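You operate a simulated robot arm through the tools that you are given. There is no shell and no other tool.

The job below is to be done with a simulated robot arm. You get a single attempt, and the scene is never put back.

Task
Swap the purple stone under the magnifier for the grey paperweight.
Fine: swing the silver lens aside first and over the grey paperweight last; the purple stone goes on the brown coaster, the grey paperweight where it lay.
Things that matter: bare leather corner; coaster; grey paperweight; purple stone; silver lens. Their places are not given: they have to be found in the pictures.

Only the result counts: the job must be done as asked and must still hold three seconds after the hand-in. Knocking over, shifting, dropping, spilling or breaking anything else fails it.

Robot
A 6-joint arm with a two-finger parallel gripper, fixed in place. Base frame: the origin is on the floor under the middle of its stand, x ahead of it, y to its left, z up; the work surface is at about z = 0.78. Readings come in m, degrees, newtons and seconds.
With the tool pointing down near the work surface it reaches from about 0.26 to 0.68 m from the base axis. Its first joint turns from -66.0 to 66.0 degrees. Payload 2.9 kg.
The tool frame sits at the grasp point between the pads (the TCP): z along the fingers, y along the line on which they close. The tips reach 0.03 m beyond it. The gripper opens to 0.11 m. The fingers are 0.02 m wide and 0.01 m thick; the gripper's body (0.048 by 0.112 m) begins 0.055 m behind the TCP.
Orientation is told as [roll, pitch, yaw] about the base's x, y, z axes, in that order, counted from this pose: with the fingers straight down and closing along the base's y, the tool's x points along the base's -x, its y along +y and its z along -z.

Tools
- The arm moves only by the tool move_arm. Its argument "increments" is one flat list of numbers, 7 for each row, row after row: the shift along the tool's x, y, z in mm, then the turn, a rotation vector about the tool's x, y, z in degrees, then the finger opening in mm, from 0 to 110. In form: [tx, ty, tz, wx, wy, wz, jaw, tx, ty, tz, wx, wy, wz, jaw, ...]. A call has 1 to 20 rows; each row is the pose to reach, as a shift and turn from the pose commanded when the call began, along the tool's axes at that moment. Each row takes 0.2 s and may step no farther than 0.05 m and 8.6 degrees from the row before; otherwise, or with a gripper value out of range, the whole call is refused. A pose out of reach is approached as far as the arm can. The call stops where the force on the tool passes 40 N (or 10 N more than at its start, if that is more) or the arm is blocked; 0.2 s more then pass. Each finger travels about 0.108 m/s and halts on what it meets, pressing with about 45 N; the grip force reading is that of the motor and also rises with nothing between the fingers. The clock runs only during rows and for 0.2 s after the last one: add rows that repeat a pose to give the fingers time. The reply holds the time, the measured pose of the TCP, the force on the tool along the base axes, the opening and the grip force, in the units named above and with some noise, with the torque about the TCP (base axes, N m) and any sound that the robot's microphone picked up.
- Cameras (640 x 400 px; columns grow to the right, rows downward): "scene" is fixed at [0.0961, 0.4462, 1.3943]; the picture's right is [-0.71, -0.70, 0.00], its down [-0.40, 0.41, -0.82] and it looks along [0.57, -0.58, -0.58] (base axes); focal length 348 px, centre (320, 200). "wrist" rides on the gripper at [0.072, 0.017, -0.103] in the tool frame; the picture's right is [-0.23, 0.97, 0.00], its down [-0.76, -0.18, -0.62] and it looks along [-0.61, -0.14, 0.78] (tool axes); focal length 222 px, centre (320, 200).
- grab_frame(camera): a new picture of that camera. No time passes.
- point_at(camera, pixels): for up to 12 pixels [column, row] of the newest picture of that camera ("zoom" is the newest enlarged one), the place [x, y, z] in the base frame of the surface seen there, good to about 0.003 m, but the place of the scene camera against the robot may be out by one fixed shift of up to 0.025 m in any direction. No time passes.
- zoom(camera, box): a new picture of the part [left, top, right, bottom] of that camera's present view, enlarged. No time passes.
- sign_off(): hands the job in; it is judged then, once.

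Leave the gripper open and the arm clear of the work at the hand-in unless told otherwise.

The tools are called after ">>>" as name(argument=value, ...) on one line, values as JSON. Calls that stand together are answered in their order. move_arm: Moves the arm, as the interface text tells. Its arguments: {"type":"object","properties":{"increments":{"type":"array","items":{"type":"number"}}},"required":["increments"]} The other tools are called the same way: grab_frame (camera) takes a picture; point_at (camera, pixels) gives the place of the surface under pixels of a picture; zoom (camera, box) takes an enlarged picture of a part of a camera's view; sign_off () hands the job in.

At the start:

```text
time_s: 0.0
tcp_pos: [0.4256, -0.1963, 1.1165]
tcp_rot: [0.1, 0.0, 0.0]
wrist_force: [0.5, -0.3, 0.2]
ft_torque: [0.02, 0.0, 0.01]
width: 0.11
finger_force: 0.1
```

scene: 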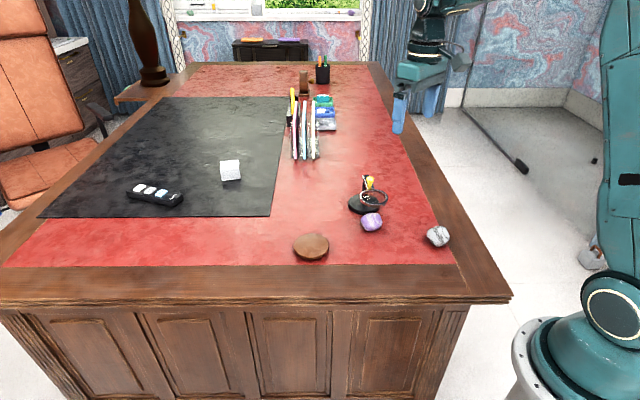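
wrist: 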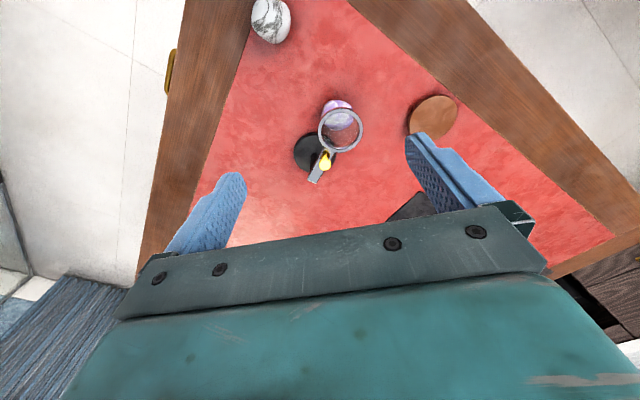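

I can see a purple stone near scene (371,222), the lens ring near (373,197), a grey/white stone near (438,236), and a brown coaster near (311,246). I'll zoom both cameras for detail.

>>> zoom(camera="scene", box=[280, 160, 480, 285])

>>> zoom(camera="wrist", box=[220, 0, 480, 200])

```text
3.20 times, centred on (380, 222) of scene
```

zoom: 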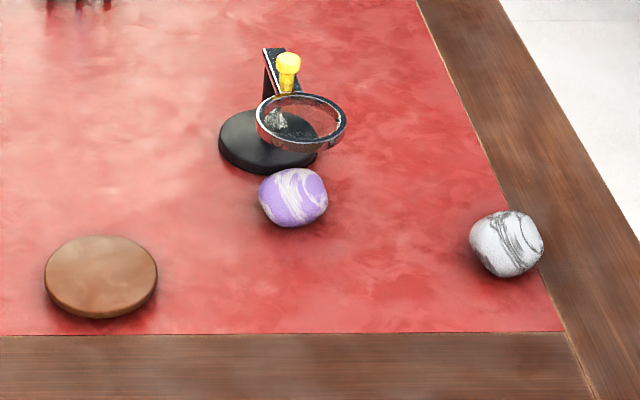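

```text
2.00 times, centred on (350, 100) of wrist
```

zoom: 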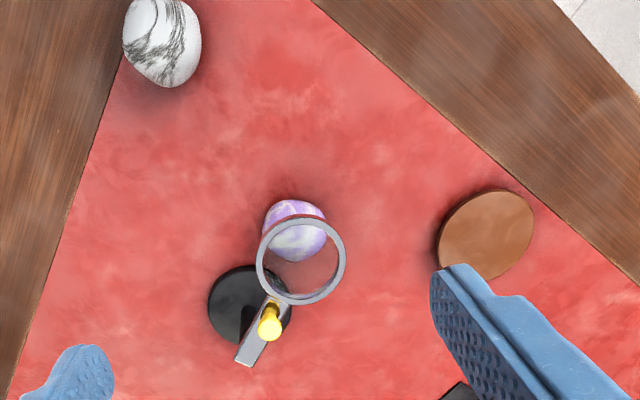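

The marbled stone may be the grey paperweight, but there is also a pale block at (230,170). I'll look closer at that one and the rest of the desk.

>>> zoom(camera="scene", box=[110, 140, 270, 240])

>>> zoom(camera="scene", box=[260, 50, 420, 150])

>>> zoom(camera="scene", box=[330, 165, 410, 240])

```text
4.00 times, centred on (190, 190) of scene
```

zoom: 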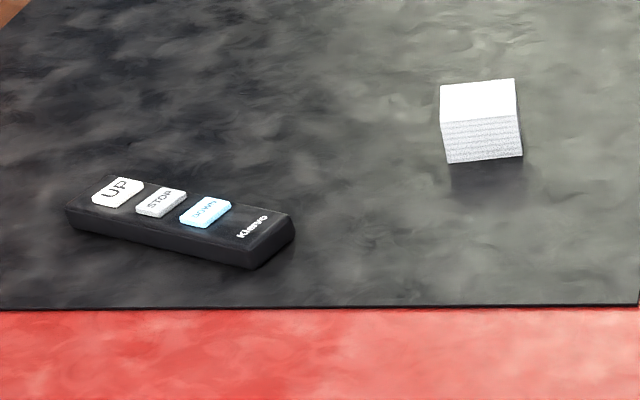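

```text
4.00 times, centred on (340, 100) of scene
```

zoom: 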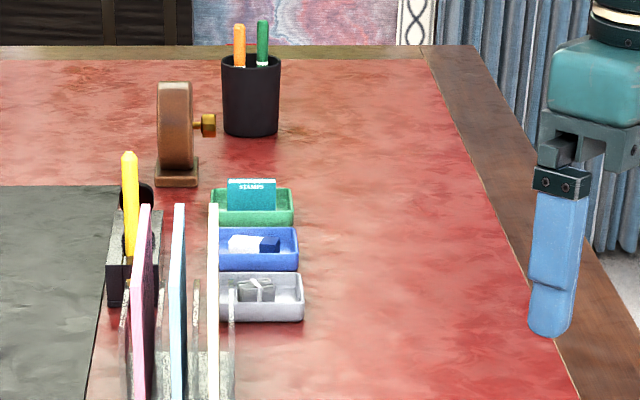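

```text
5.33 times, centred on (370, 202) of scene
```

zoom: 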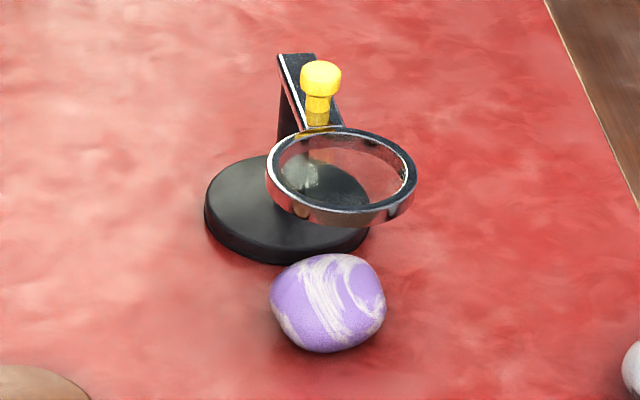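

The block is a paper stack, so the marbled stone is the grey paperweight. Next I'll measure places with the wrist camera: purple stone (337,108), ring (341,131), yellow knob (324,160), black base (307,150), coaster (433,116), grey stone (270,20).

>>> grab_frame(camera="wrist")

>>> point_at(camera="wrist", pixels=[[337, 106], [337, 122], [320, 131], [362, 131], [341, 111], [341, 151], [324, 160], [314, 180], [302, 145], [433, 116], [270, 20], [380, 80]])

>>> grab_frame(camera="scene")

>>> point_at(camera="scene", pixels=[[371, 217], [372, 228], [311, 243], [438, 230], [370, 179], [367, 177], [350, 204], [374, 192], [386, 198], [361, 198], [372, 206], [400, 240]])

```text
taken
```

wrist: 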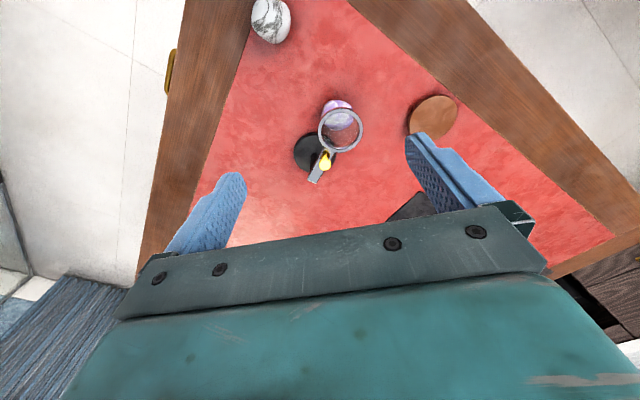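

```text
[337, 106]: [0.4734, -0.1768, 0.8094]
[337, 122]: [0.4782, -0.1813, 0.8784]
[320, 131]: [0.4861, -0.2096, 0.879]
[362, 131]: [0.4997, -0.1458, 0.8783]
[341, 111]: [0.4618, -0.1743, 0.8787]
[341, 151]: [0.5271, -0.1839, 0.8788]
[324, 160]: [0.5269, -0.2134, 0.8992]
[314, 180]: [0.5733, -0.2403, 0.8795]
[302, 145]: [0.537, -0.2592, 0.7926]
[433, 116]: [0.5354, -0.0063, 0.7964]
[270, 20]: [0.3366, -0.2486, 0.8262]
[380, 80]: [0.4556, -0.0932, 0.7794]
```

```text
taken
```

scene: 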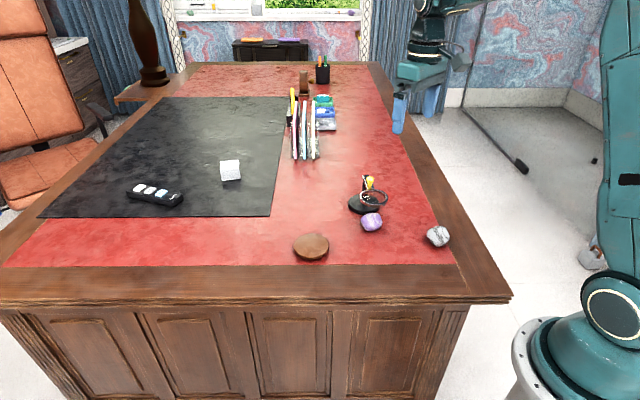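

```text
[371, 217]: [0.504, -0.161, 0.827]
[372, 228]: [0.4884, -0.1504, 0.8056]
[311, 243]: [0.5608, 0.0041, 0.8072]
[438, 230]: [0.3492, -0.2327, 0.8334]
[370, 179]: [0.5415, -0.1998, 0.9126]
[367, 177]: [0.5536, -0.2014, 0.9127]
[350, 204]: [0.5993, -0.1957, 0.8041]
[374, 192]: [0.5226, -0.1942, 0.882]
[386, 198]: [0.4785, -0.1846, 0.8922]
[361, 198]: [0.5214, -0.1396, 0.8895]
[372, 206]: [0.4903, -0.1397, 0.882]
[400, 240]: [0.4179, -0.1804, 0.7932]
```

The ring's top is at about z 0.879, centred near (0.494,-0.178). I need to know where the pivot is, so I'll enlarge the magnifier in both cameras.

>>> zoom(camera="wrist", box=[280, 90, 376, 190])

>>> zoom(camera="scene", box=[344, 168, 400, 218])

```text
4.00 times, centred on (328, 140) of wrist
```

zoom: 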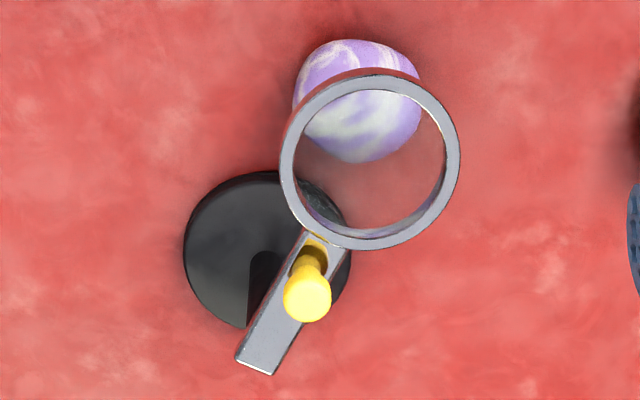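

```text
8.00 times, centred on (372, 193) of scene
```

zoom: 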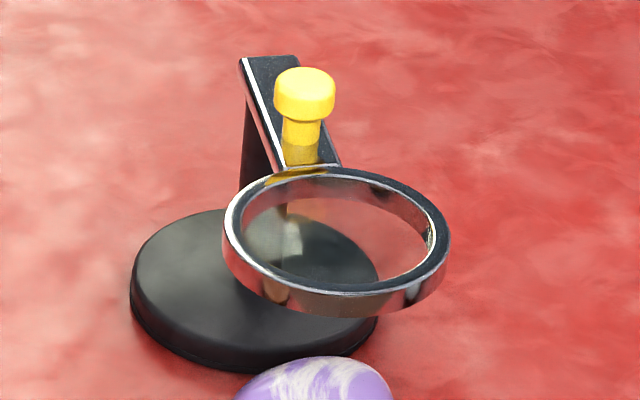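

The lens arm is a bar on a black post with a yellow knob near the ring as a handle. I'll re-zoom the wrist view and sample the bar, the knob, the base and the post.

>>> zoom(camera="wrist", box=[280, 90, 376, 190])

>>> point_at(camera="zoom", pixels=[[240, 357], [270, 370], [290, 338], [262, 315], [307, 297], [312, 262], [262, 262], [190, 245], [345, 270], [240, 178], [245, 318], [350, 50]])

>>> point_at(camera="zoom", pixels=[[286, 170], [453, 160], [370, 82], [370, 242], [300, 85], [415, 75], [360, 155], [400, 120], [330, 120], [370, 200], [360, 45], [305, 240]])

```text
4.00 times, centred on (328, 140) of wrist
```

zoom: 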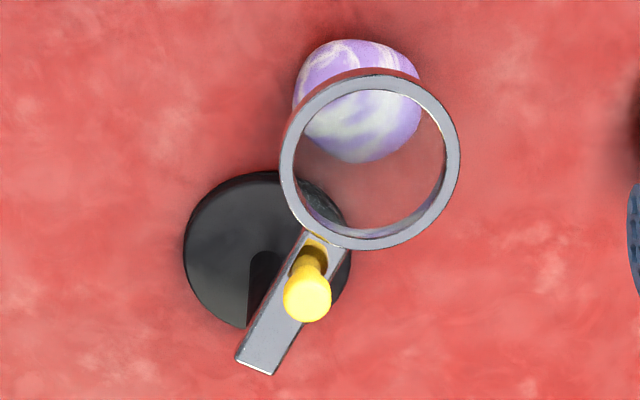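

```text
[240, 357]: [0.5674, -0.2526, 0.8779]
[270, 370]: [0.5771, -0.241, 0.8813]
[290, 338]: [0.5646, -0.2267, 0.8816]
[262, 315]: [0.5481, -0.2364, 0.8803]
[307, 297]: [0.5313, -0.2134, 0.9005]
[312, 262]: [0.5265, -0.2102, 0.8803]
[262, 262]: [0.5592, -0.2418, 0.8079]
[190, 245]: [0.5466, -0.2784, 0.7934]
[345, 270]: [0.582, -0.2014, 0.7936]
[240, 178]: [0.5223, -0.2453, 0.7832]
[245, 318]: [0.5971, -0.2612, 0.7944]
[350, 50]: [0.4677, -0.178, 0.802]
```

```text
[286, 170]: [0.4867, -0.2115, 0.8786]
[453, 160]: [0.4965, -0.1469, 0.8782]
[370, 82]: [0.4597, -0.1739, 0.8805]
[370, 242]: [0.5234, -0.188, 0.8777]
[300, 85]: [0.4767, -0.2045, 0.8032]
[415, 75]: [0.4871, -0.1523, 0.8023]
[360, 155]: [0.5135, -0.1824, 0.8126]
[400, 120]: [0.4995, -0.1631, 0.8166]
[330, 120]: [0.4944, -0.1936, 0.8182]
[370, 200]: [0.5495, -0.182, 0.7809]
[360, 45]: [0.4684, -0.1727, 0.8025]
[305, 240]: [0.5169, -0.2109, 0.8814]
```

Readings give these places:
- **Base and post:** (0.564,-0.240)
- **Knob:** about (0.530,-0.211), top at z 0.90
- **Ring centre:** (0.492,-0.179)
- **Purple stone:** directly below the ring, top about 0.82

I'll move above the knob, turn the tool by 40° so the fingers straddle the bar, and narrow the jaw to 30 mm.

>>> move_arm(increments=[-20.9, -2.9, 20, 0, 0, 8, 90, -41.8, -5.9, 40, 0, 0, 16, 70, -62.6, -8.8, 60, 0, 0, 24, 50, -83.5, -11.8, 80, 0, 0, 32, 30, -104.4, -14.7, 100, 0, 0, 40, 30, -104.4, -14.7, 100, 0, 0, 40, 30, -104.4, -14.7, 100, 0, 0, 40, 30])

>>> grab_frame(camera="wrist")

>>> grab_frame(camera="scene")

```text
time_s: 1.6
tcp_pos: [0.5313, -0.2109, 1.0167]
tcp_rot: [0.0, 0.0, -40.0]
wrist_force: [-0.3, -0.5, 0.8]
ft_torque: [0.0, -0.01, 0.03]
width: 0.03
finger_force: 0.0
```

```text
taken
```

wrist: 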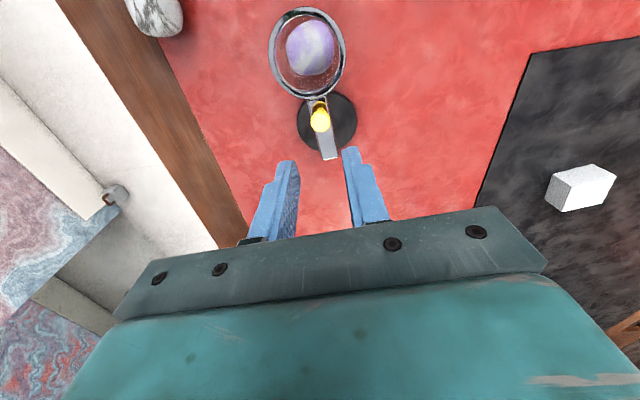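

```text
taken
```

scene: 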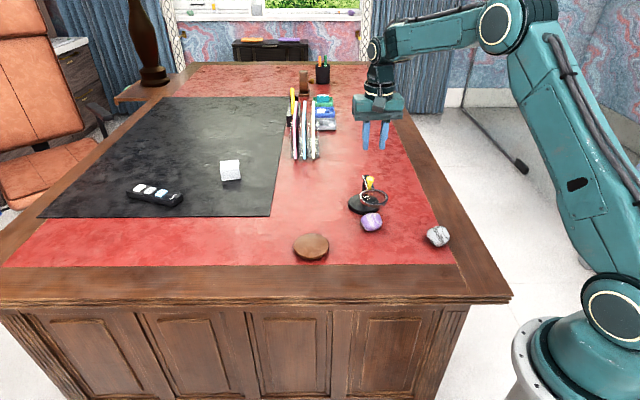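

The tool is above the knob and aligned with the bar. I'll zoom in here and re-measure the knob, bar, ring, base and stone.

>>> zoom(camera="wrist", box=[240, 0, 400, 170])

>>> zoom(camera="wrist", box=[280, 80, 380, 170])

```text
2.35 times, centred on (320, 85) of wrist
```

zoom: 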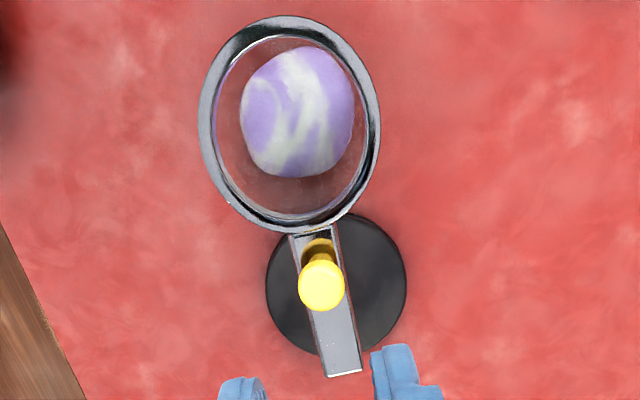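

```text
4.44 times, centred on (330, 125) of wrist
```

zoom: 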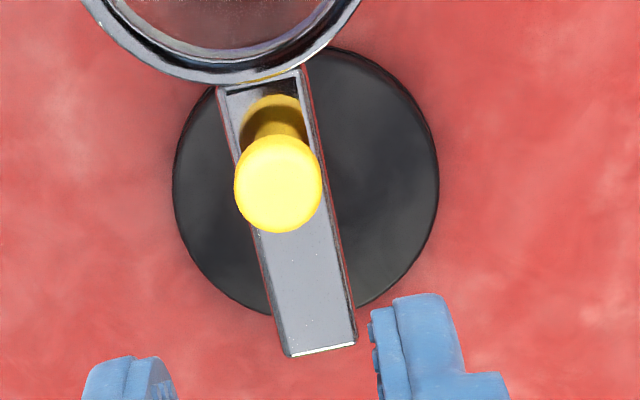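

>>> point_at(camera="zoom", pixels=[[278, 175], [240, 185], [316, 185], [278, 220], [278, 145], [288, 350], [350, 342], [240, 260], [268, 230], [326, 220], [180, 190], [430, 190]])

>>> point_at(camera="zoom", pixels=[[345, 60], [250, 300], [360, 300], [275, 120], [262, 130], [290, 130], [230, 110], [302, 100], [225, 70], [310, 320], [420, 120], [420, 270]])

>>> point_at(camera="wrist", pixels=[[274, 50], [341, 50], [305, 12], [309, 95], [288, 45], [333, 48], [305, 22], [312, 73], [310, 50], [150, 10], [172, 30], [265, 15]])

```text
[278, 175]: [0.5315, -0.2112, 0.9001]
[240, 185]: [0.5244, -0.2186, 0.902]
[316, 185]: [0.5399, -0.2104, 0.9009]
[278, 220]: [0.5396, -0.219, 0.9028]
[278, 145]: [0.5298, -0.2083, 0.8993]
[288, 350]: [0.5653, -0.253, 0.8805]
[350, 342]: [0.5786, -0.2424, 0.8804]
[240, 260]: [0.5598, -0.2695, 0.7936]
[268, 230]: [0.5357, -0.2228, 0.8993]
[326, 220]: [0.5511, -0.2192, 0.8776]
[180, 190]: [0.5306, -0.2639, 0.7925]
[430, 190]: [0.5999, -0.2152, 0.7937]
```

```text
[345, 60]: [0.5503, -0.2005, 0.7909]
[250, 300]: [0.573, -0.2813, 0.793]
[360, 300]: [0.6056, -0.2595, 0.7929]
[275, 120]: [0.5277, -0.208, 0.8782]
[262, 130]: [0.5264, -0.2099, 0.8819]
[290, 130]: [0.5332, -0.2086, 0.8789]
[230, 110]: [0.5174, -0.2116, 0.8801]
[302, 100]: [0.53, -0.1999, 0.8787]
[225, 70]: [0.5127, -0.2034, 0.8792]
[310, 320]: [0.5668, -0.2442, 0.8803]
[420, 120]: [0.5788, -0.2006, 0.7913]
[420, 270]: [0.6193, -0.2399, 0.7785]
```

```text
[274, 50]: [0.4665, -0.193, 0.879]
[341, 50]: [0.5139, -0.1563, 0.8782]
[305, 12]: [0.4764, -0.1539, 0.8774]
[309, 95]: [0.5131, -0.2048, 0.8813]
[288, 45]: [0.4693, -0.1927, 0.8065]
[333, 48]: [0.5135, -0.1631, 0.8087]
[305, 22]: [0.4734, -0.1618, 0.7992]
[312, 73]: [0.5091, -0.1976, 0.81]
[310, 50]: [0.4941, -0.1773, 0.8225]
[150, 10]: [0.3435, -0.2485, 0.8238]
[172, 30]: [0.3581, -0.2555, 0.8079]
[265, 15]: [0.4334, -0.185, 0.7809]
```

The pivot is at (0.5645,-0.240). The knob centre is (0.5315,-0.212) at radius about 43 mm, with its top at z 0.9005. I'll descend so the tips straddle the knob just above the bar (tips at about 0.887), without gripping.

>>> move_arm(increments=[0, 0, 30, 0, 0, 0, 30, 0, 0, 60, 0, 0, 0, 30, 0, 0, 85, 0, 0, 0, 30, 0, 0, 94, 0, 0, 0, 30, 0, 0, 100, 0, 0, 0, 30])

>>> grab_frame(camera="wrist")

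>>> zoom(camera="scene", box=[330, 130, 430, 240])

```text
time_s: 2.8
tcp_pos: [0.5295, -0.2103, 0.9148]
tcp_rot: [-0.1, 0.0, -39.9]
wrist_force: [-0.9, -0.2, -0.3]
ft_torque: [0.0, 0.0, -0.01]
width: 0.0301
finger_force: 0.0
```

```text
taken
```

wrist: 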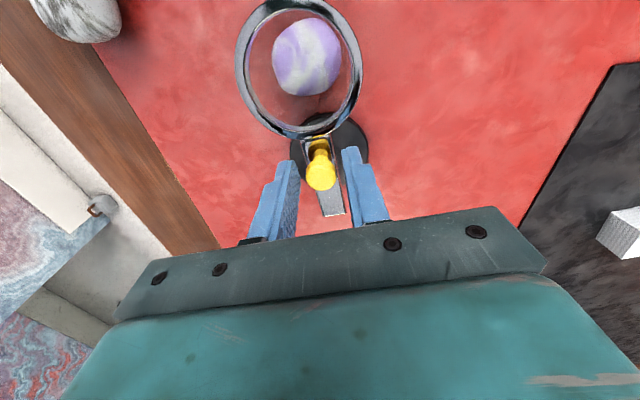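

```text
3.64 times, centred on (380, 185) of scene
```

zoom: 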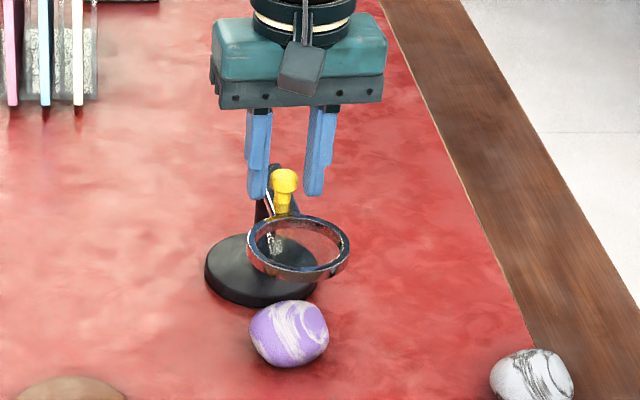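

The fingers straddle the knob at (321,170) and nothing is touching. I'll make a first small anticlockwise swing of 25° about the post and check the force.

>>> move_arm(increments=[-0.2, -3.8, 0, 0, 0, -5, 30, -0.7, -7.6, 0, 0, 0, -10, 30, -1.5, -11.4, 0, 0, 0, -15, 30, -2.7, -15.0, 0, 0, 0, -20, 30, -4.1, -18.6, 0, 0, 0, -25, 30])

>>> grab_frame(camera="wrist")

>>> zoom(camera="scene", box=[330, 130, 430, 240])

```text
time_s: 4.0
tcp_pos: [0.5222, -0.2287, 0.9145]
tcp_rot: [0.0, 0.0, -15.0]
wrist_force: [0.4, -0.6, -0.7]
ft_torque: [0.0, -0.01, -0.04]
width: 0.0298
finger_force: 0.4
```

```text
taken
```

wrist: 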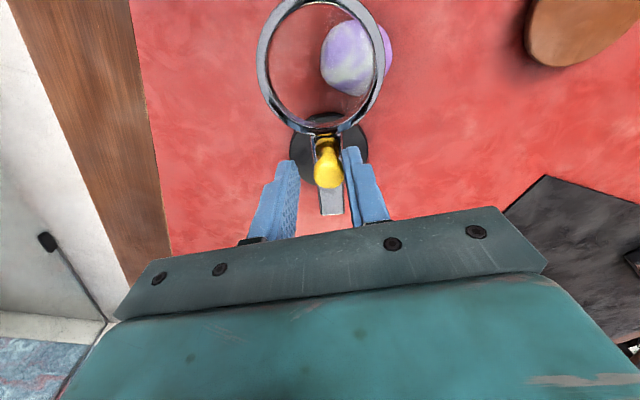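

```text
3.64 times, centred on (380, 185) of scene
```

zoom: 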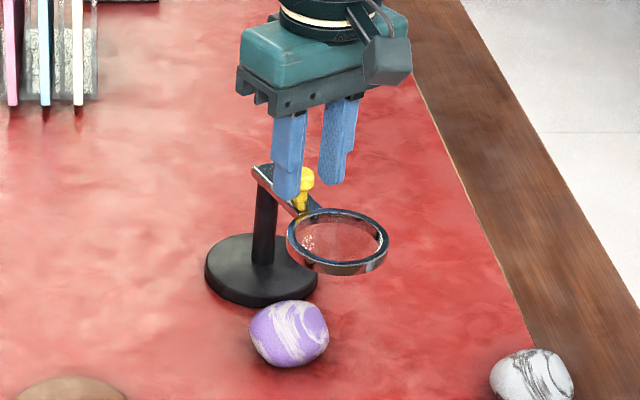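

The lens swings freely with almost no force and the base stays put. I'll continue another 75° along the same arc.

>>> move_arm(increments=[-0.2, -3.8, 0, 0, 0, -5, 30, -0.7, -7.6, 0, 0, 0, -10, 30, -1.5, -11.4, 0, 0, 0, -15, 30, -2.7, -15.0, 0, 0, 0, -20, 30, -4.1, -18.6, 0, 0, 0, -25, 30, -5.9, -22, 0, 0, 0, -30, 30, -8, -25.2, 0, 0, 0, -35, 30, -10.3, -28.3, 0, 0, 0, -40, 30, -12.9, -31.1, 0, 0, 0, -45, 30, -15.7, -33.7, 0, 0, 0, -50, 30, -18.8, -36, 0, 0, 0, -55, 30, -22, -38.1, 0, 0, 0, -60, 30, -25.4, -39.9, 0, 0, 0, -65, 30, -29, -41.3, 0, 0, 0, -70, 30, -32.6, -42.5, 0, 0, 0, -75, 30])

>>> grab_frame(camera="wrist")

>>> zoom(camera="scene", box=[330, 130, 430, 240])

```text
time_s: 7.2
tcp_pos: [0.5416, -0.2775, 0.9167]
tcp_rot: [0.0, 0.1, 60.1]
wrist_force: [-1.9, 1.4, 0.4]
ft_torque: [-0.04, 0.09, -0.04]
width: 0.031
finger_force: 0.8
```

```text
taken
```

wrist: 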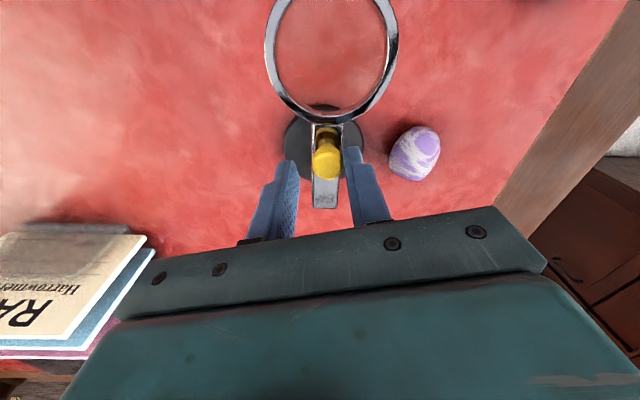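

```text
3.64 times, centred on (380, 185) of scene
```

zoom: 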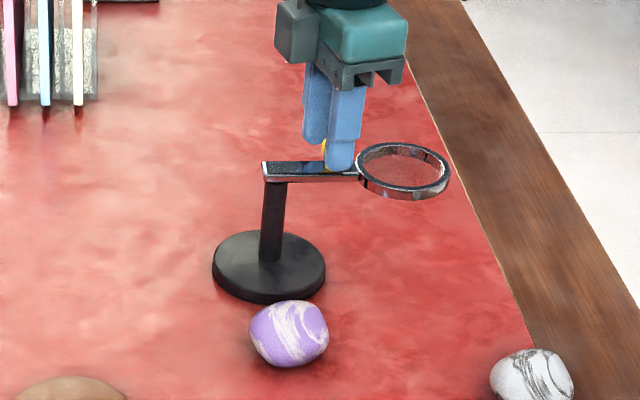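

The lens is aside, but the base's outline in the scene zoom looks shifted a couple of pixels to the right (about 205–317 before, 213–326 now). I'll measure base, bar and ring before doing anything else.

>>> zoom(camera="wrist", box=[250, 0, 410, 220])

>>> point_at(camera="wrist", pixels=[[287, 145], [362, 145], [325, 107], [290, 165], [345, 112], [300, 118], [315, 206], [337, 205], [326, 165], [270, 50], [393, 50], [326, 118]])

>>> grab_frame(camera="scene")

>>> zoom(camera="scene", box=[330, 165, 410, 240])

```text
1.82 times, centred on (330, 110) of wrist
```

zoom: 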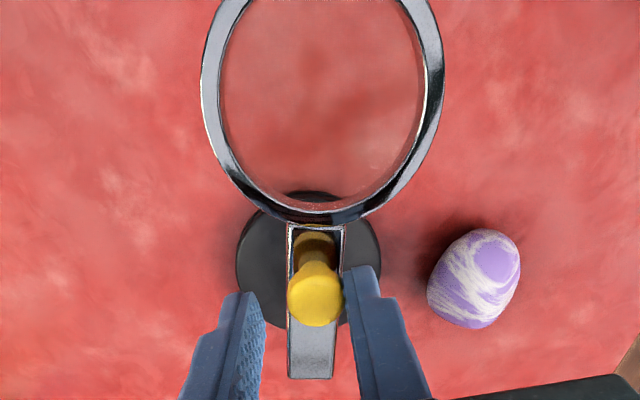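

```text
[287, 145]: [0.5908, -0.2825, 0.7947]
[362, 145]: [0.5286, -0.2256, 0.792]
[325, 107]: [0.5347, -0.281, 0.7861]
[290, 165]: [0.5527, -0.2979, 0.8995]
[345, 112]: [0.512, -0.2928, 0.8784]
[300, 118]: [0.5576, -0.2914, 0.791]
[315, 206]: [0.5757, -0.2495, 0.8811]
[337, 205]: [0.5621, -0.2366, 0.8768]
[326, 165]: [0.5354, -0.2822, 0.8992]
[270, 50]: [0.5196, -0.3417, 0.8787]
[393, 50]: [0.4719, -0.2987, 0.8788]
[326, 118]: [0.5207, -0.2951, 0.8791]
```

```text
taken
```

scene: 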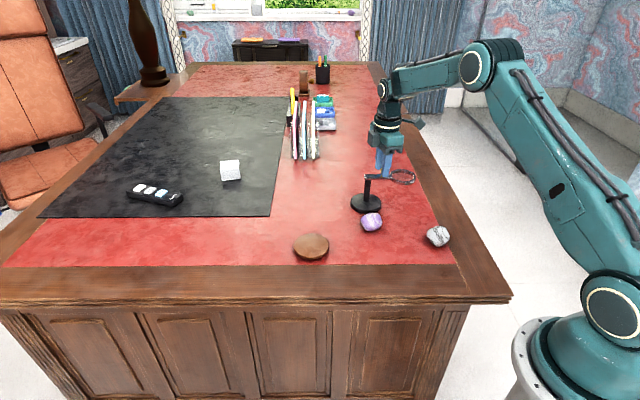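

```text
5.33 times, centred on (370, 202) of scene
```

zoom: 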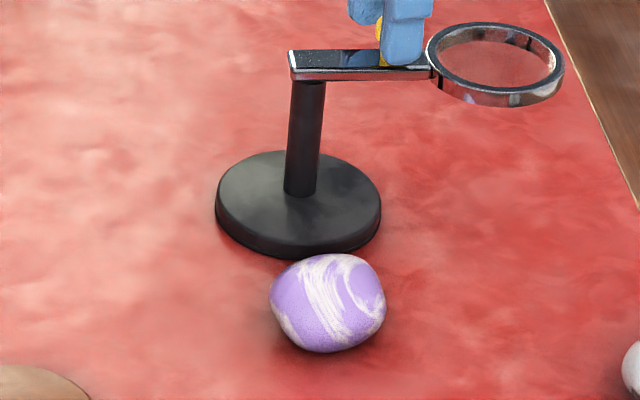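

The base slid about 6 mm toward -y near the end, so the hinge probably has a stop around 85°. I'll back the fingers off the knob by a few degrees so nothing is loaded, then lift straight up.

>>> move_arm(increments=[0, 3, 0, 0, 0, 3, 30, 0, 6, 0, 0, 0, 6, 30, 0, 6, -10, 0, 0, 6, 30, 0, 6, -40, 0, 0, 6, 30, 0, 6, -80, 0, 0, 6, 30, 0, 6, -120, 0, 0, 6, 30])

>>> grab_frame(camera="wrist")

>>> zoom(camera="scene", box=[330, 165, 410, 240])

```text
time_s: 8.6
tcp_pos: [0.536, -0.2735, 1.036]
tcp_rot: [0.1, 0.0, 54.1]
wrist_force: [-0.3, 0.1, -0.3]
ft_torque: [-0.04, 0.0, 0.0]
width: 0.0302
finger_force: 0.1
```

```text
taken
```

wrist: 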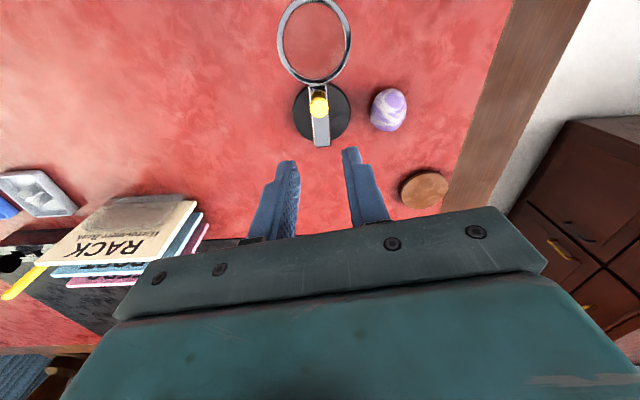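

```text
5.33 times, centred on (370, 202) of scene
```

zoom: 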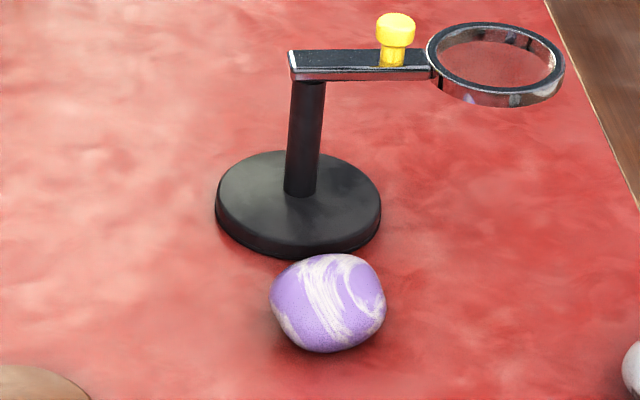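

The lens stays where it was left. I'll measure base edges, bar and ring from this clear view.

>>> zoom(camera="wrist", box=[260, 0, 420, 160])

>>> point_at(camera="wrist", pixels=[[295, 112], [348, 112], [337, 88], [337, 135], [300, 95], [300, 130], [315, 145], [329, 144], [281, 40], [348, 40], [315, 2], [315, 80]])

```text
2.50 times, centred on (340, 80) of wrist
```

zoom: 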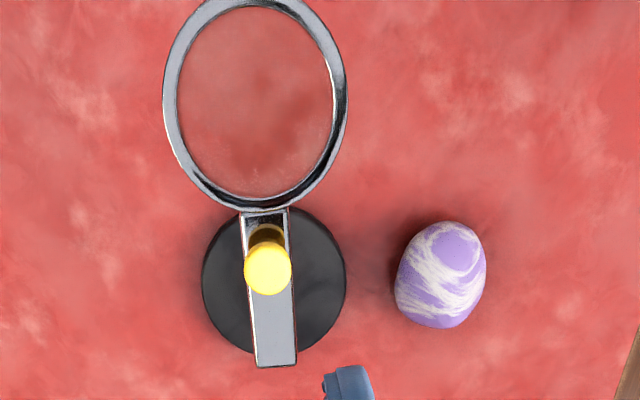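

```text
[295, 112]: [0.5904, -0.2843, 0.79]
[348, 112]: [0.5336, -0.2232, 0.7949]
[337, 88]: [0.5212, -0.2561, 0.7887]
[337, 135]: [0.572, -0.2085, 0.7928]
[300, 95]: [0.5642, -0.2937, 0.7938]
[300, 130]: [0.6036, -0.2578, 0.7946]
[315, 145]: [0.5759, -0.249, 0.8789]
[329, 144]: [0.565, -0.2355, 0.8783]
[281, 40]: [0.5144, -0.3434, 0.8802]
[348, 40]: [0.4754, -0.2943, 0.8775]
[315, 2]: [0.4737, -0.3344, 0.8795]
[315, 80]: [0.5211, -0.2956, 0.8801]
```

The base now reads about 8–10 mm toward -y of where it began. I'll push it back gently at the end, once the lens is out of the way of that. Next I'll go above the purple stone at (0.491,-0.1785), turning the tool back to yaw -40° with the jaw at 90 mm.

>>> move_arm(increments=[-4.2, 7.7, 4.7, 0, 0, 7.83, 30, -8.4, 15.4, 9.3, 0, 0, 15.67, 30, -12.6, 23.1, 14, 0, 0, 23.5, 40, -16.8, 30.8, 18.7, 0, 0, 31.33, 60, -21, 38.5, 23.3, 0, 0, 39.17, 80, -25.2, 46.2, 28, 0, 0, 47, 90, -29.4, 53.8, 32.7, 0, 0, 54.83, 90, -33.6, 61.5, 37.3, 0, 0, 62.67, 90, -37.8, 69.2, 42, 0, 0, 70.5, 90, -42, 76.9, 46.7, 0, 0, 78.33, 90, -46.2, 84.6, 51.3, 0, 0, 86.17, 90, -50.4, 92.3, 56, 0, 0, 94, 90, -50.4, 92.3, 56, 0, 0, 94, 90])

>>> grab_frame(camera="wrist")

```text
time_s: 11.4
tcp_pos: [0.4927, -0.1793, 0.9798]
tcp_rot: [0.0, -0.1, -40.1]
wrist_force: [0.4, 0.2, -0.1]
ft_torque: [-0.01, -0.02, -0.03]
width: 0.0897
finger_force: 0.0
```

```text
taken
```

wrist: 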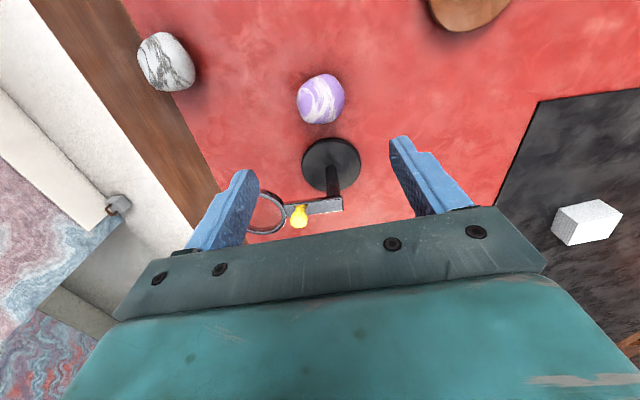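

The purple stone sits at (321,99), right on the tool axis. I'll measure stone and base edges here.

>>> zoom(camera="wrist", box=[270, 60, 370, 200])

>>> point_at(camera="wrist", pixels=[[298, 99], [342, 99], [320, 76], [322, 122], [320, 98], [305, 80], [337, 80], [338, 112], [302, 115], [304, 160], [358, 160], [331, 143]])

```text
2.86 times, centred on (320, 130) of wrist
```

zoom: 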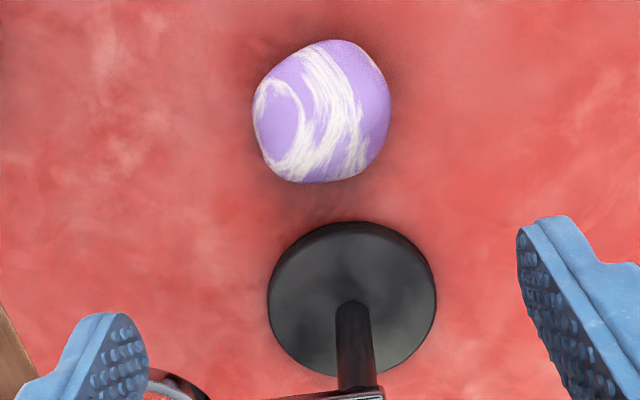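

```text
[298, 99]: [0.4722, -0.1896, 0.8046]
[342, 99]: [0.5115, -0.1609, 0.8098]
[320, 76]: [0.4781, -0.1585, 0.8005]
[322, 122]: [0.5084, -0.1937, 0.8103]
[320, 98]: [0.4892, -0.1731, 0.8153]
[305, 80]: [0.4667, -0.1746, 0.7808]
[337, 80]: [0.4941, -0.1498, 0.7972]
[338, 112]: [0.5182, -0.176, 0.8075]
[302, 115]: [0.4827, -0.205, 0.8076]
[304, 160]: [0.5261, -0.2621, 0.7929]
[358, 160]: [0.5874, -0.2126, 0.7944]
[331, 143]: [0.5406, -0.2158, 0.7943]
```

I want a sharper estimate of the base's present centre, so I'll sample its rim in this zoom.

>>> point_at(camera="zoom", pixels=[[270, 300], [433, 300], [352, 226], [320, 372], [295, 245], [410, 245], [410, 350], [290, 350], [352, 305], [345, 345], [258, 120], [385, 120]])

>>> grab_frame(camera="scene")

>>> point_at(camera="scene", pixels=[[352, 203], [350, 204], [380, 203], [366, 212], [371, 217], [311, 243], [438, 230], [400, 240]])

```text
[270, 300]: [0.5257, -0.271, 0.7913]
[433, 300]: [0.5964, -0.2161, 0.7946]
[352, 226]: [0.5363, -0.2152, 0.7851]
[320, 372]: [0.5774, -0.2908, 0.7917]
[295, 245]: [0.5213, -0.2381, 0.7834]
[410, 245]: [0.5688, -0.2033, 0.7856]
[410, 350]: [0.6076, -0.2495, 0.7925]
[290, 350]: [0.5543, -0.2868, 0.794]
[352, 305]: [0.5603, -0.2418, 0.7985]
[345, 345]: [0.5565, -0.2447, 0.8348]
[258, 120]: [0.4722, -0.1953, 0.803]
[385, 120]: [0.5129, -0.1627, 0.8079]
```

```text
taken
```

scene: 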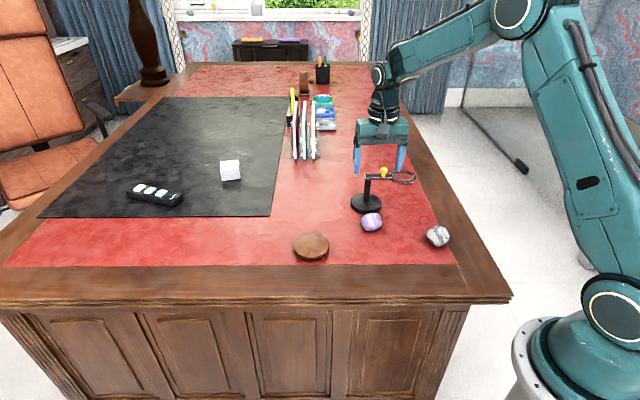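

```text
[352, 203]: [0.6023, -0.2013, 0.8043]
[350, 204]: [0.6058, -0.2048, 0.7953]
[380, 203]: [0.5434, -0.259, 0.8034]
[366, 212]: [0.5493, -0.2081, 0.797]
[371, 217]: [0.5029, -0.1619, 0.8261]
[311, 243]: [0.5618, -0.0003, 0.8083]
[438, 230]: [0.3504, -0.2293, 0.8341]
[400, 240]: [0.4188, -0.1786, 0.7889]
```

The base's present centre is about (0.562,-0.247), roughly 7 mm off its start. The stone centre at (0.492,-0.178) matches the tool position. I'll descend with open jaws to TCP z 0.816 (tips about 6 mm above the leather).

>>> move_arm(increments=[0, 0, 40, 0, 0, 0, 90, 0, 0, 80, 0, 0, 0, 90, 0, 0, 115, 0, 0, 0, 90, 0, 0, 140, 0, 0, 0, 90, 0, 0, 155, 0, 0, 0, 90, 0, 0, 164, 0, 0, 0, 90])

>>> grab_frame(camera="wrist")

>>> zoom(camera="scene", box=[330, 130, 430, 240])

```text
time_s: 12.8
tcp_pos: [0.4895, -0.1782, 0.8155]
tcp_rot: [0.0, -0.1, -39.9]
wrist_force: [-0.1, 0.8, 0.0]
ft_torque: [-0.02, -0.02, 0.01]
width: 0.09
finger_force: 0.1
```

```text
taken
```

wrist: 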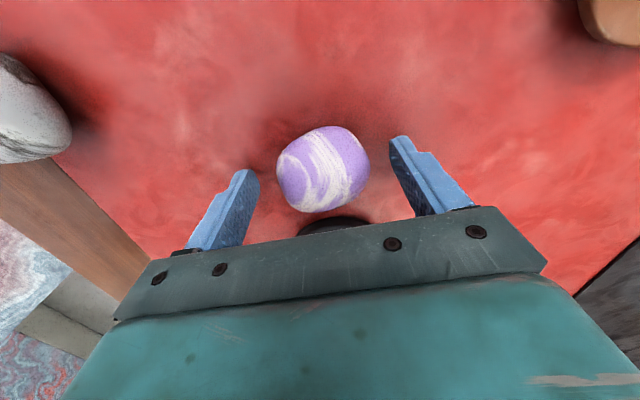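

```text
3.64 times, centred on (380, 185) of scene
```

zoom: 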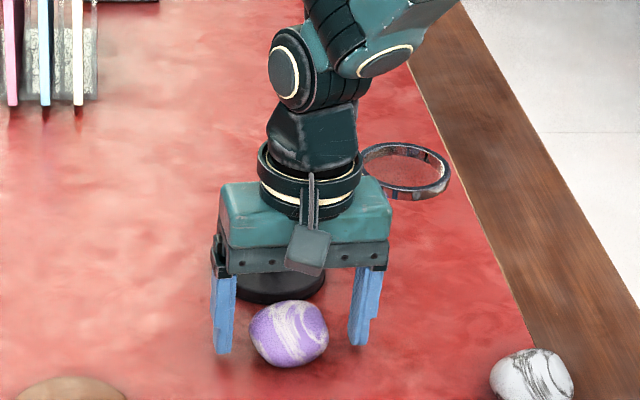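

The stone is between the open fingers. Before closing I'll check its extents from this near view.

>>> point_at(camera="wrist", pixels=[[279, 170], [369, 165], [323, 128], [320, 210], [323, 168], [300, 168], [345, 168], [280, 185], [368, 175], [330, 215], [245, 175], [395, 145]])

```text
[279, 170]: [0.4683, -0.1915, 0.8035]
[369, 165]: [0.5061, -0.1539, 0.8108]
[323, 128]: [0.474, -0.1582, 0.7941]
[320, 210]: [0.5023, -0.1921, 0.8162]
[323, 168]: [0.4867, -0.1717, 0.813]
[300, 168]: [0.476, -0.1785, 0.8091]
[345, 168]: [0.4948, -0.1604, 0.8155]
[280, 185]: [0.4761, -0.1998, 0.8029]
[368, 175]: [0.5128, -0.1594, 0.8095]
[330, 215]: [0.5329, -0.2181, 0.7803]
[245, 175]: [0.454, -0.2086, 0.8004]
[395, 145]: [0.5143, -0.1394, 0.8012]
```

The stone is centred to within 2 mm, so I'll close the jaws on it and hold for a moment.

>>> move_arm(increments=[0, 0, 0, 0, 0, 0, 60, 0, 0, 0, 0, 0, 0, 45, 0, 0, 0, 0, 0, 0, 30, 0, 0, 0, 0, 0, 0, 30, 0, 0, 0, 0, 0, 0, 30])

>>> grab_frame(camera="wrist")

```text
time_s: 14.0
tcp_pos: [0.4909, -0.1788, 0.8157]
tcp_rot: [0.0, -0.1, -40.0]
wrist_force: [-0.6, -0.1, -0.2]
ft_torque: [-0.01, 0.02, 0.0]
width: 0.0583
finger_force: 45.2
```

```text
taken
```

wrist: 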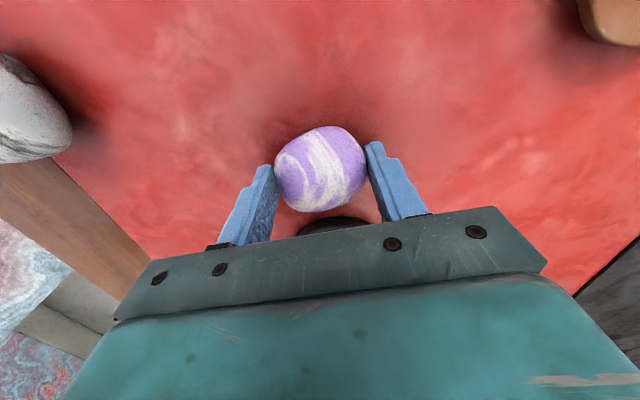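

It's gripped at 58 mm with 45 N. I'll lift 80 mm straight up and check the hold.

>>> move_arm(increments=[0, 0, -8, 0, 0, 0, 30, 0, 0, -20, 0, 0, 0, 30, 0, 0, -40, 0, 0, 0, 30, 0, 0, -60, 0, 0, 0, 30, 0, 0, -80, 0, 0, 0, 30])

>>> grab_frame(camera="wrist")

>>> zoom(camera="scene", box=[270, 120, 470, 270])

```text
time_s: 15.2
tcp_pos: [0.4909, -0.1801, 0.8956]
tcp_rot: [0.0, 0.0, -40.1]
wrist_force: [-0.1, 0.0, -0.4]
ft_torque: [0.02, 0.02, 0.02]
width: 0.0586
finger_force: 45.5
```

```text
taken
```

wrist: 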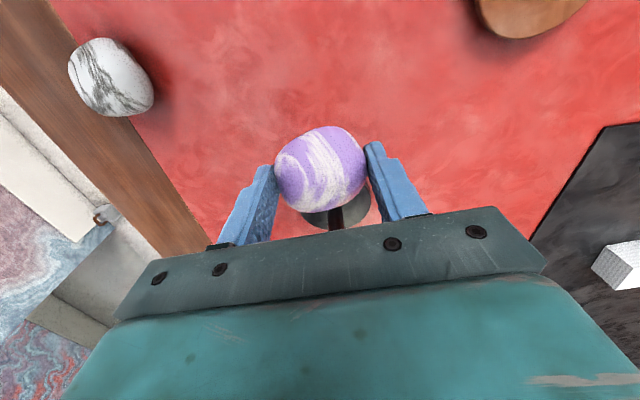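

```text
2.67 times, centred on (370, 195) of scene
```

zoom: 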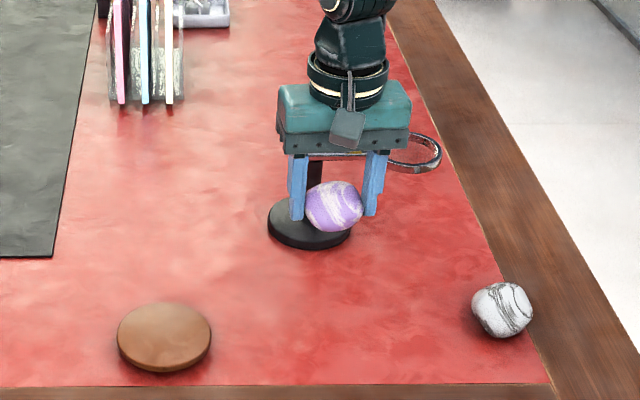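

The stone is held firmly, with the same view between the fingers. Next I'll carry it slowly to above the coaster near (0.535,-0.006) at z 0.97.

>>> move_arm(increments=[9.8, 20.2, -20, 0, 0, 0, 30, 19.5, 40.4, -40, 0, 0, 0, 30, 29.3, 60.6, -60, 0, 0, 0, 30, 39.1, 80.9, -75, 0, 0, 0, 30, 48.8, 101.1, -75, 0, 0, 0, 30, 58.6, 121.3, -75, 0, 0, 0, 30, 68.3, 141.5, -75, 0, 0, 0, 30, 78.1, 161.7, -75, 0, 0, 0, 30, 78.1, 161.7, -75, 0, 0, 0, 30])

>>> grab_frame(camera="wrist")

>>> grab_frame(camera="scene")

```text
time_s: 17.2
tcp_pos: [0.5356, -0.0032, 0.9719]
tcp_rot: [0.0, 0.0, -40.1]
wrist_force: [0.8, 0.4, -1.1]
ft_torque: [-0.01, 0.0, -0.03]
width: 0.0583
finger_force: 45.4
```

```text
taken
```

wrist: 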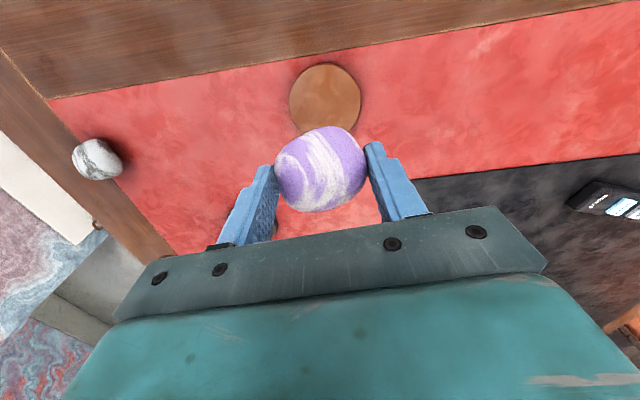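

```text
taken
```

scene: 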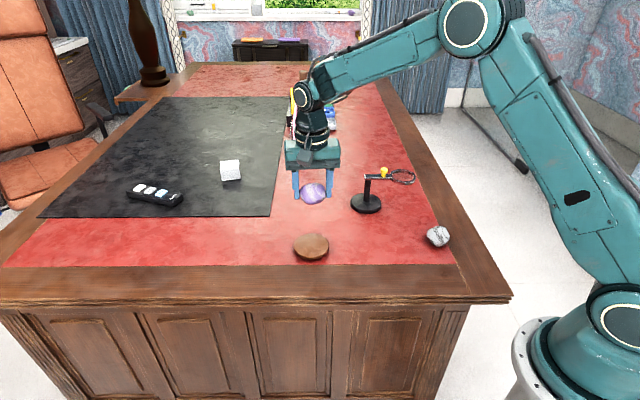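

The coaster shows at (325,97). I'll sample its rim to fix its centre.

>>> point_at(camera="wrist", pixels=[[291, 97], [359, 97], [325, 65], [300, 75], [350, 75], [325, 100], [297, 118], [352, 122], [325, 120], [400, 100], [330, 60], [250, 130]])

>>> zoom(camera="wrist", box=[270, 40, 380, 140])

```text
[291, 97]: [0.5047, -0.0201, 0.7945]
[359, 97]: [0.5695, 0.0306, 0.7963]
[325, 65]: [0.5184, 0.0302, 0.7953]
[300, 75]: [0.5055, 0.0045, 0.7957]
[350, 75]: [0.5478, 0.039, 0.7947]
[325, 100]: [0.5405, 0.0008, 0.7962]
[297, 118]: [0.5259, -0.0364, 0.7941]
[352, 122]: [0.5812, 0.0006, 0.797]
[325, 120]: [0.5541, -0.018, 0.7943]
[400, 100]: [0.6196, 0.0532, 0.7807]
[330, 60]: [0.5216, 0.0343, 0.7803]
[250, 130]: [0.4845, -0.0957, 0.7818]
```

```text
4.00 times, centred on (325, 90) of wrist
```

zoom: 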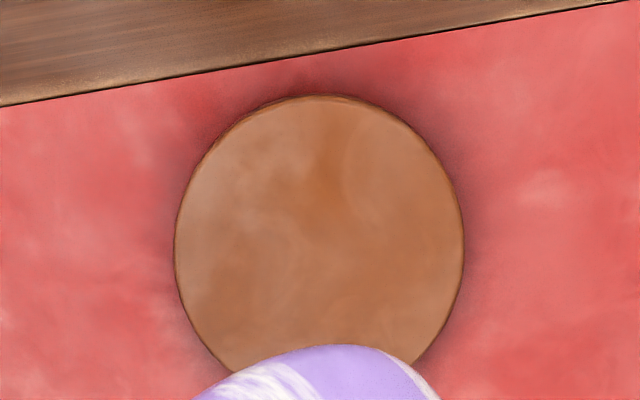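

The coaster's centre fits to (0.541, 0.000), its top at z about 0.7955 and radius about 41 mm. I'll shift a few millimetres to centre and lower the stone to just above contact.

>>> move_arm(increments=[-2.1, 5.9, 20, 0, 0, 0, 30, -2.1, 5.9, 55, 0, 0, 0, 30, -2.1, 5.9, 90, 0, 0, 0, 30, -2.1, 5.9, 115, 0, 0, 0, 30, -2.1, 5.9, 128, 0, 0, 0, 30, -2.1, 5.9, 134, 0, 0, 0, 30, -2.1, 5.9, 137, 0, 0, 0, 30, -2.1, 5.9, 137, 0, 0, 0, 30])

>>> grab_frame(camera="wrist")

>>> zoom(camera="scene", box=[260, 160, 380, 270])

```text
time_s: 19.0
tcp_pos: [0.5421, -0.0032, 0.8365]
tcp_rot: [0.0, 0.1, -40.1]
wrist_force: [-0.6, -0.5, -1.7]
ft_torque: [-0.06, 0.01, 0.0]
width: 0.0581
finger_force: 45.4
```

```text
taken
```

wrist: 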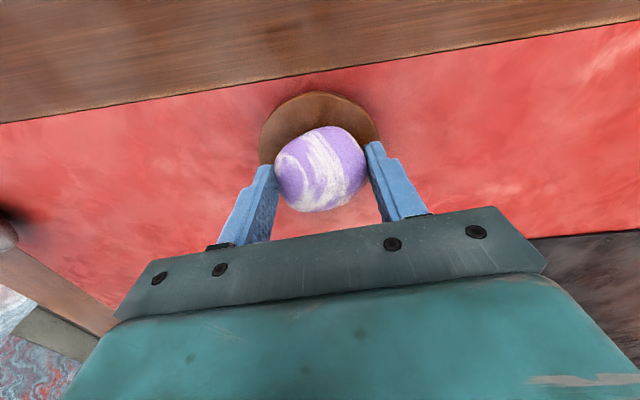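

```text
3.64 times, centred on (320, 215) of scene
```

zoom: 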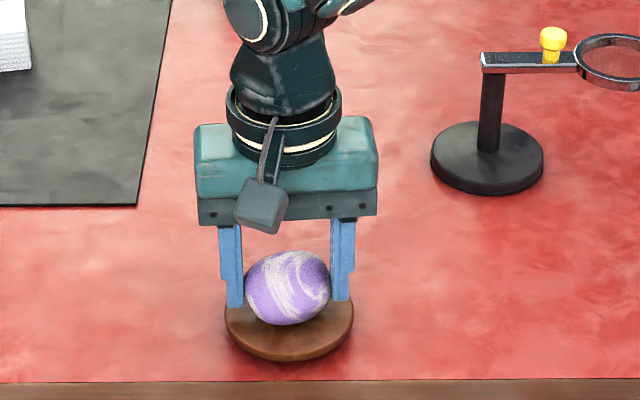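

The stone is a few millimetres above the coaster. I'll check centring by sampling the coaster rim from this close view.

>>> point_at(camera="wrist", pixels=[[262, 140], [375, 130], [318, 94], [275, 112], [362, 108], [265, 125], [372, 120], [300, 98], [340, 97], [318, 110], [320, 128], [322, 205]])

>>> zoom(camera="wrist", box=[240, 70, 400, 230])

```text
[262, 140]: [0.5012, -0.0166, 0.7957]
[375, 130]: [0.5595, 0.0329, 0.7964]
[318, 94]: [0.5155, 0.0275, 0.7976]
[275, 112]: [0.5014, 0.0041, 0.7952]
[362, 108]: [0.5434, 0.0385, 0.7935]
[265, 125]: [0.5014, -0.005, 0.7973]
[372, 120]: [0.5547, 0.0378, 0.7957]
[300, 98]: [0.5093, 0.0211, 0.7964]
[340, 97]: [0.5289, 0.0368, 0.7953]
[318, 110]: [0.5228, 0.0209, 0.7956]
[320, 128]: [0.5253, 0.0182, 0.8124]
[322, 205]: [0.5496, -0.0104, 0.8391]
```

```text
2.50 times, centred on (320, 150) of wrist
```

zoom: 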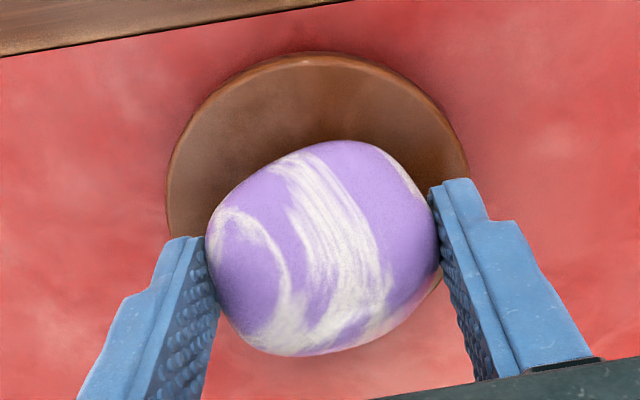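

The coaster's centre fits to (0.541,-0.001), and the stone is centred on it. I'll lower the last 2 mm in 1 mm steps and watch the force.

>>> move_arm(increments=[0, 0, 1, 0, 0, 0, 30, 0, 0, 2, 0, 0, 0, 30, 0, 0, 2, 0, 0, 0, 30])

>>> zoom(camera="scene", box=[280, 210, 340, 265])

```text
time_s: 19.8
tcp_pos: [0.5423, -0.0021, 0.8332]
tcp_rot: [0.0, 0.1, -40.0]
wrist_force: [0.4, 0.0, -1.8]
ft_torque: [0.0, -0.01, -0.02]
width: 0.0582
finger_force: 45.2
```

```text
7.27 times, centred on (310, 238) of scene
```

zoom: 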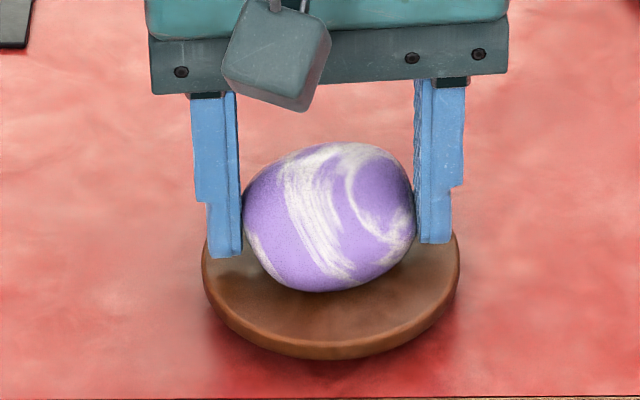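

No contact yet. I'll lower another 1.5 mm.

>>> move_arm(increments=[0, 0, 0.8, 0, 0, 0, 30, 0, 0, 1.5, 0, 0, 0, 30, 0, 0, 1.5, 0, 0, 0, 30])

```text
time_s: 20.6
tcp_pos: [0.5422, -0.0016, 0.8324]
tcp_rot: [0.1, -0.1, -39.9]
wrist_force: [-1.2, -1.1, -0.5]
ft_torque: [-0.06, 0.09, 0.01]
width: 0.058
finger_force: 44.7
```

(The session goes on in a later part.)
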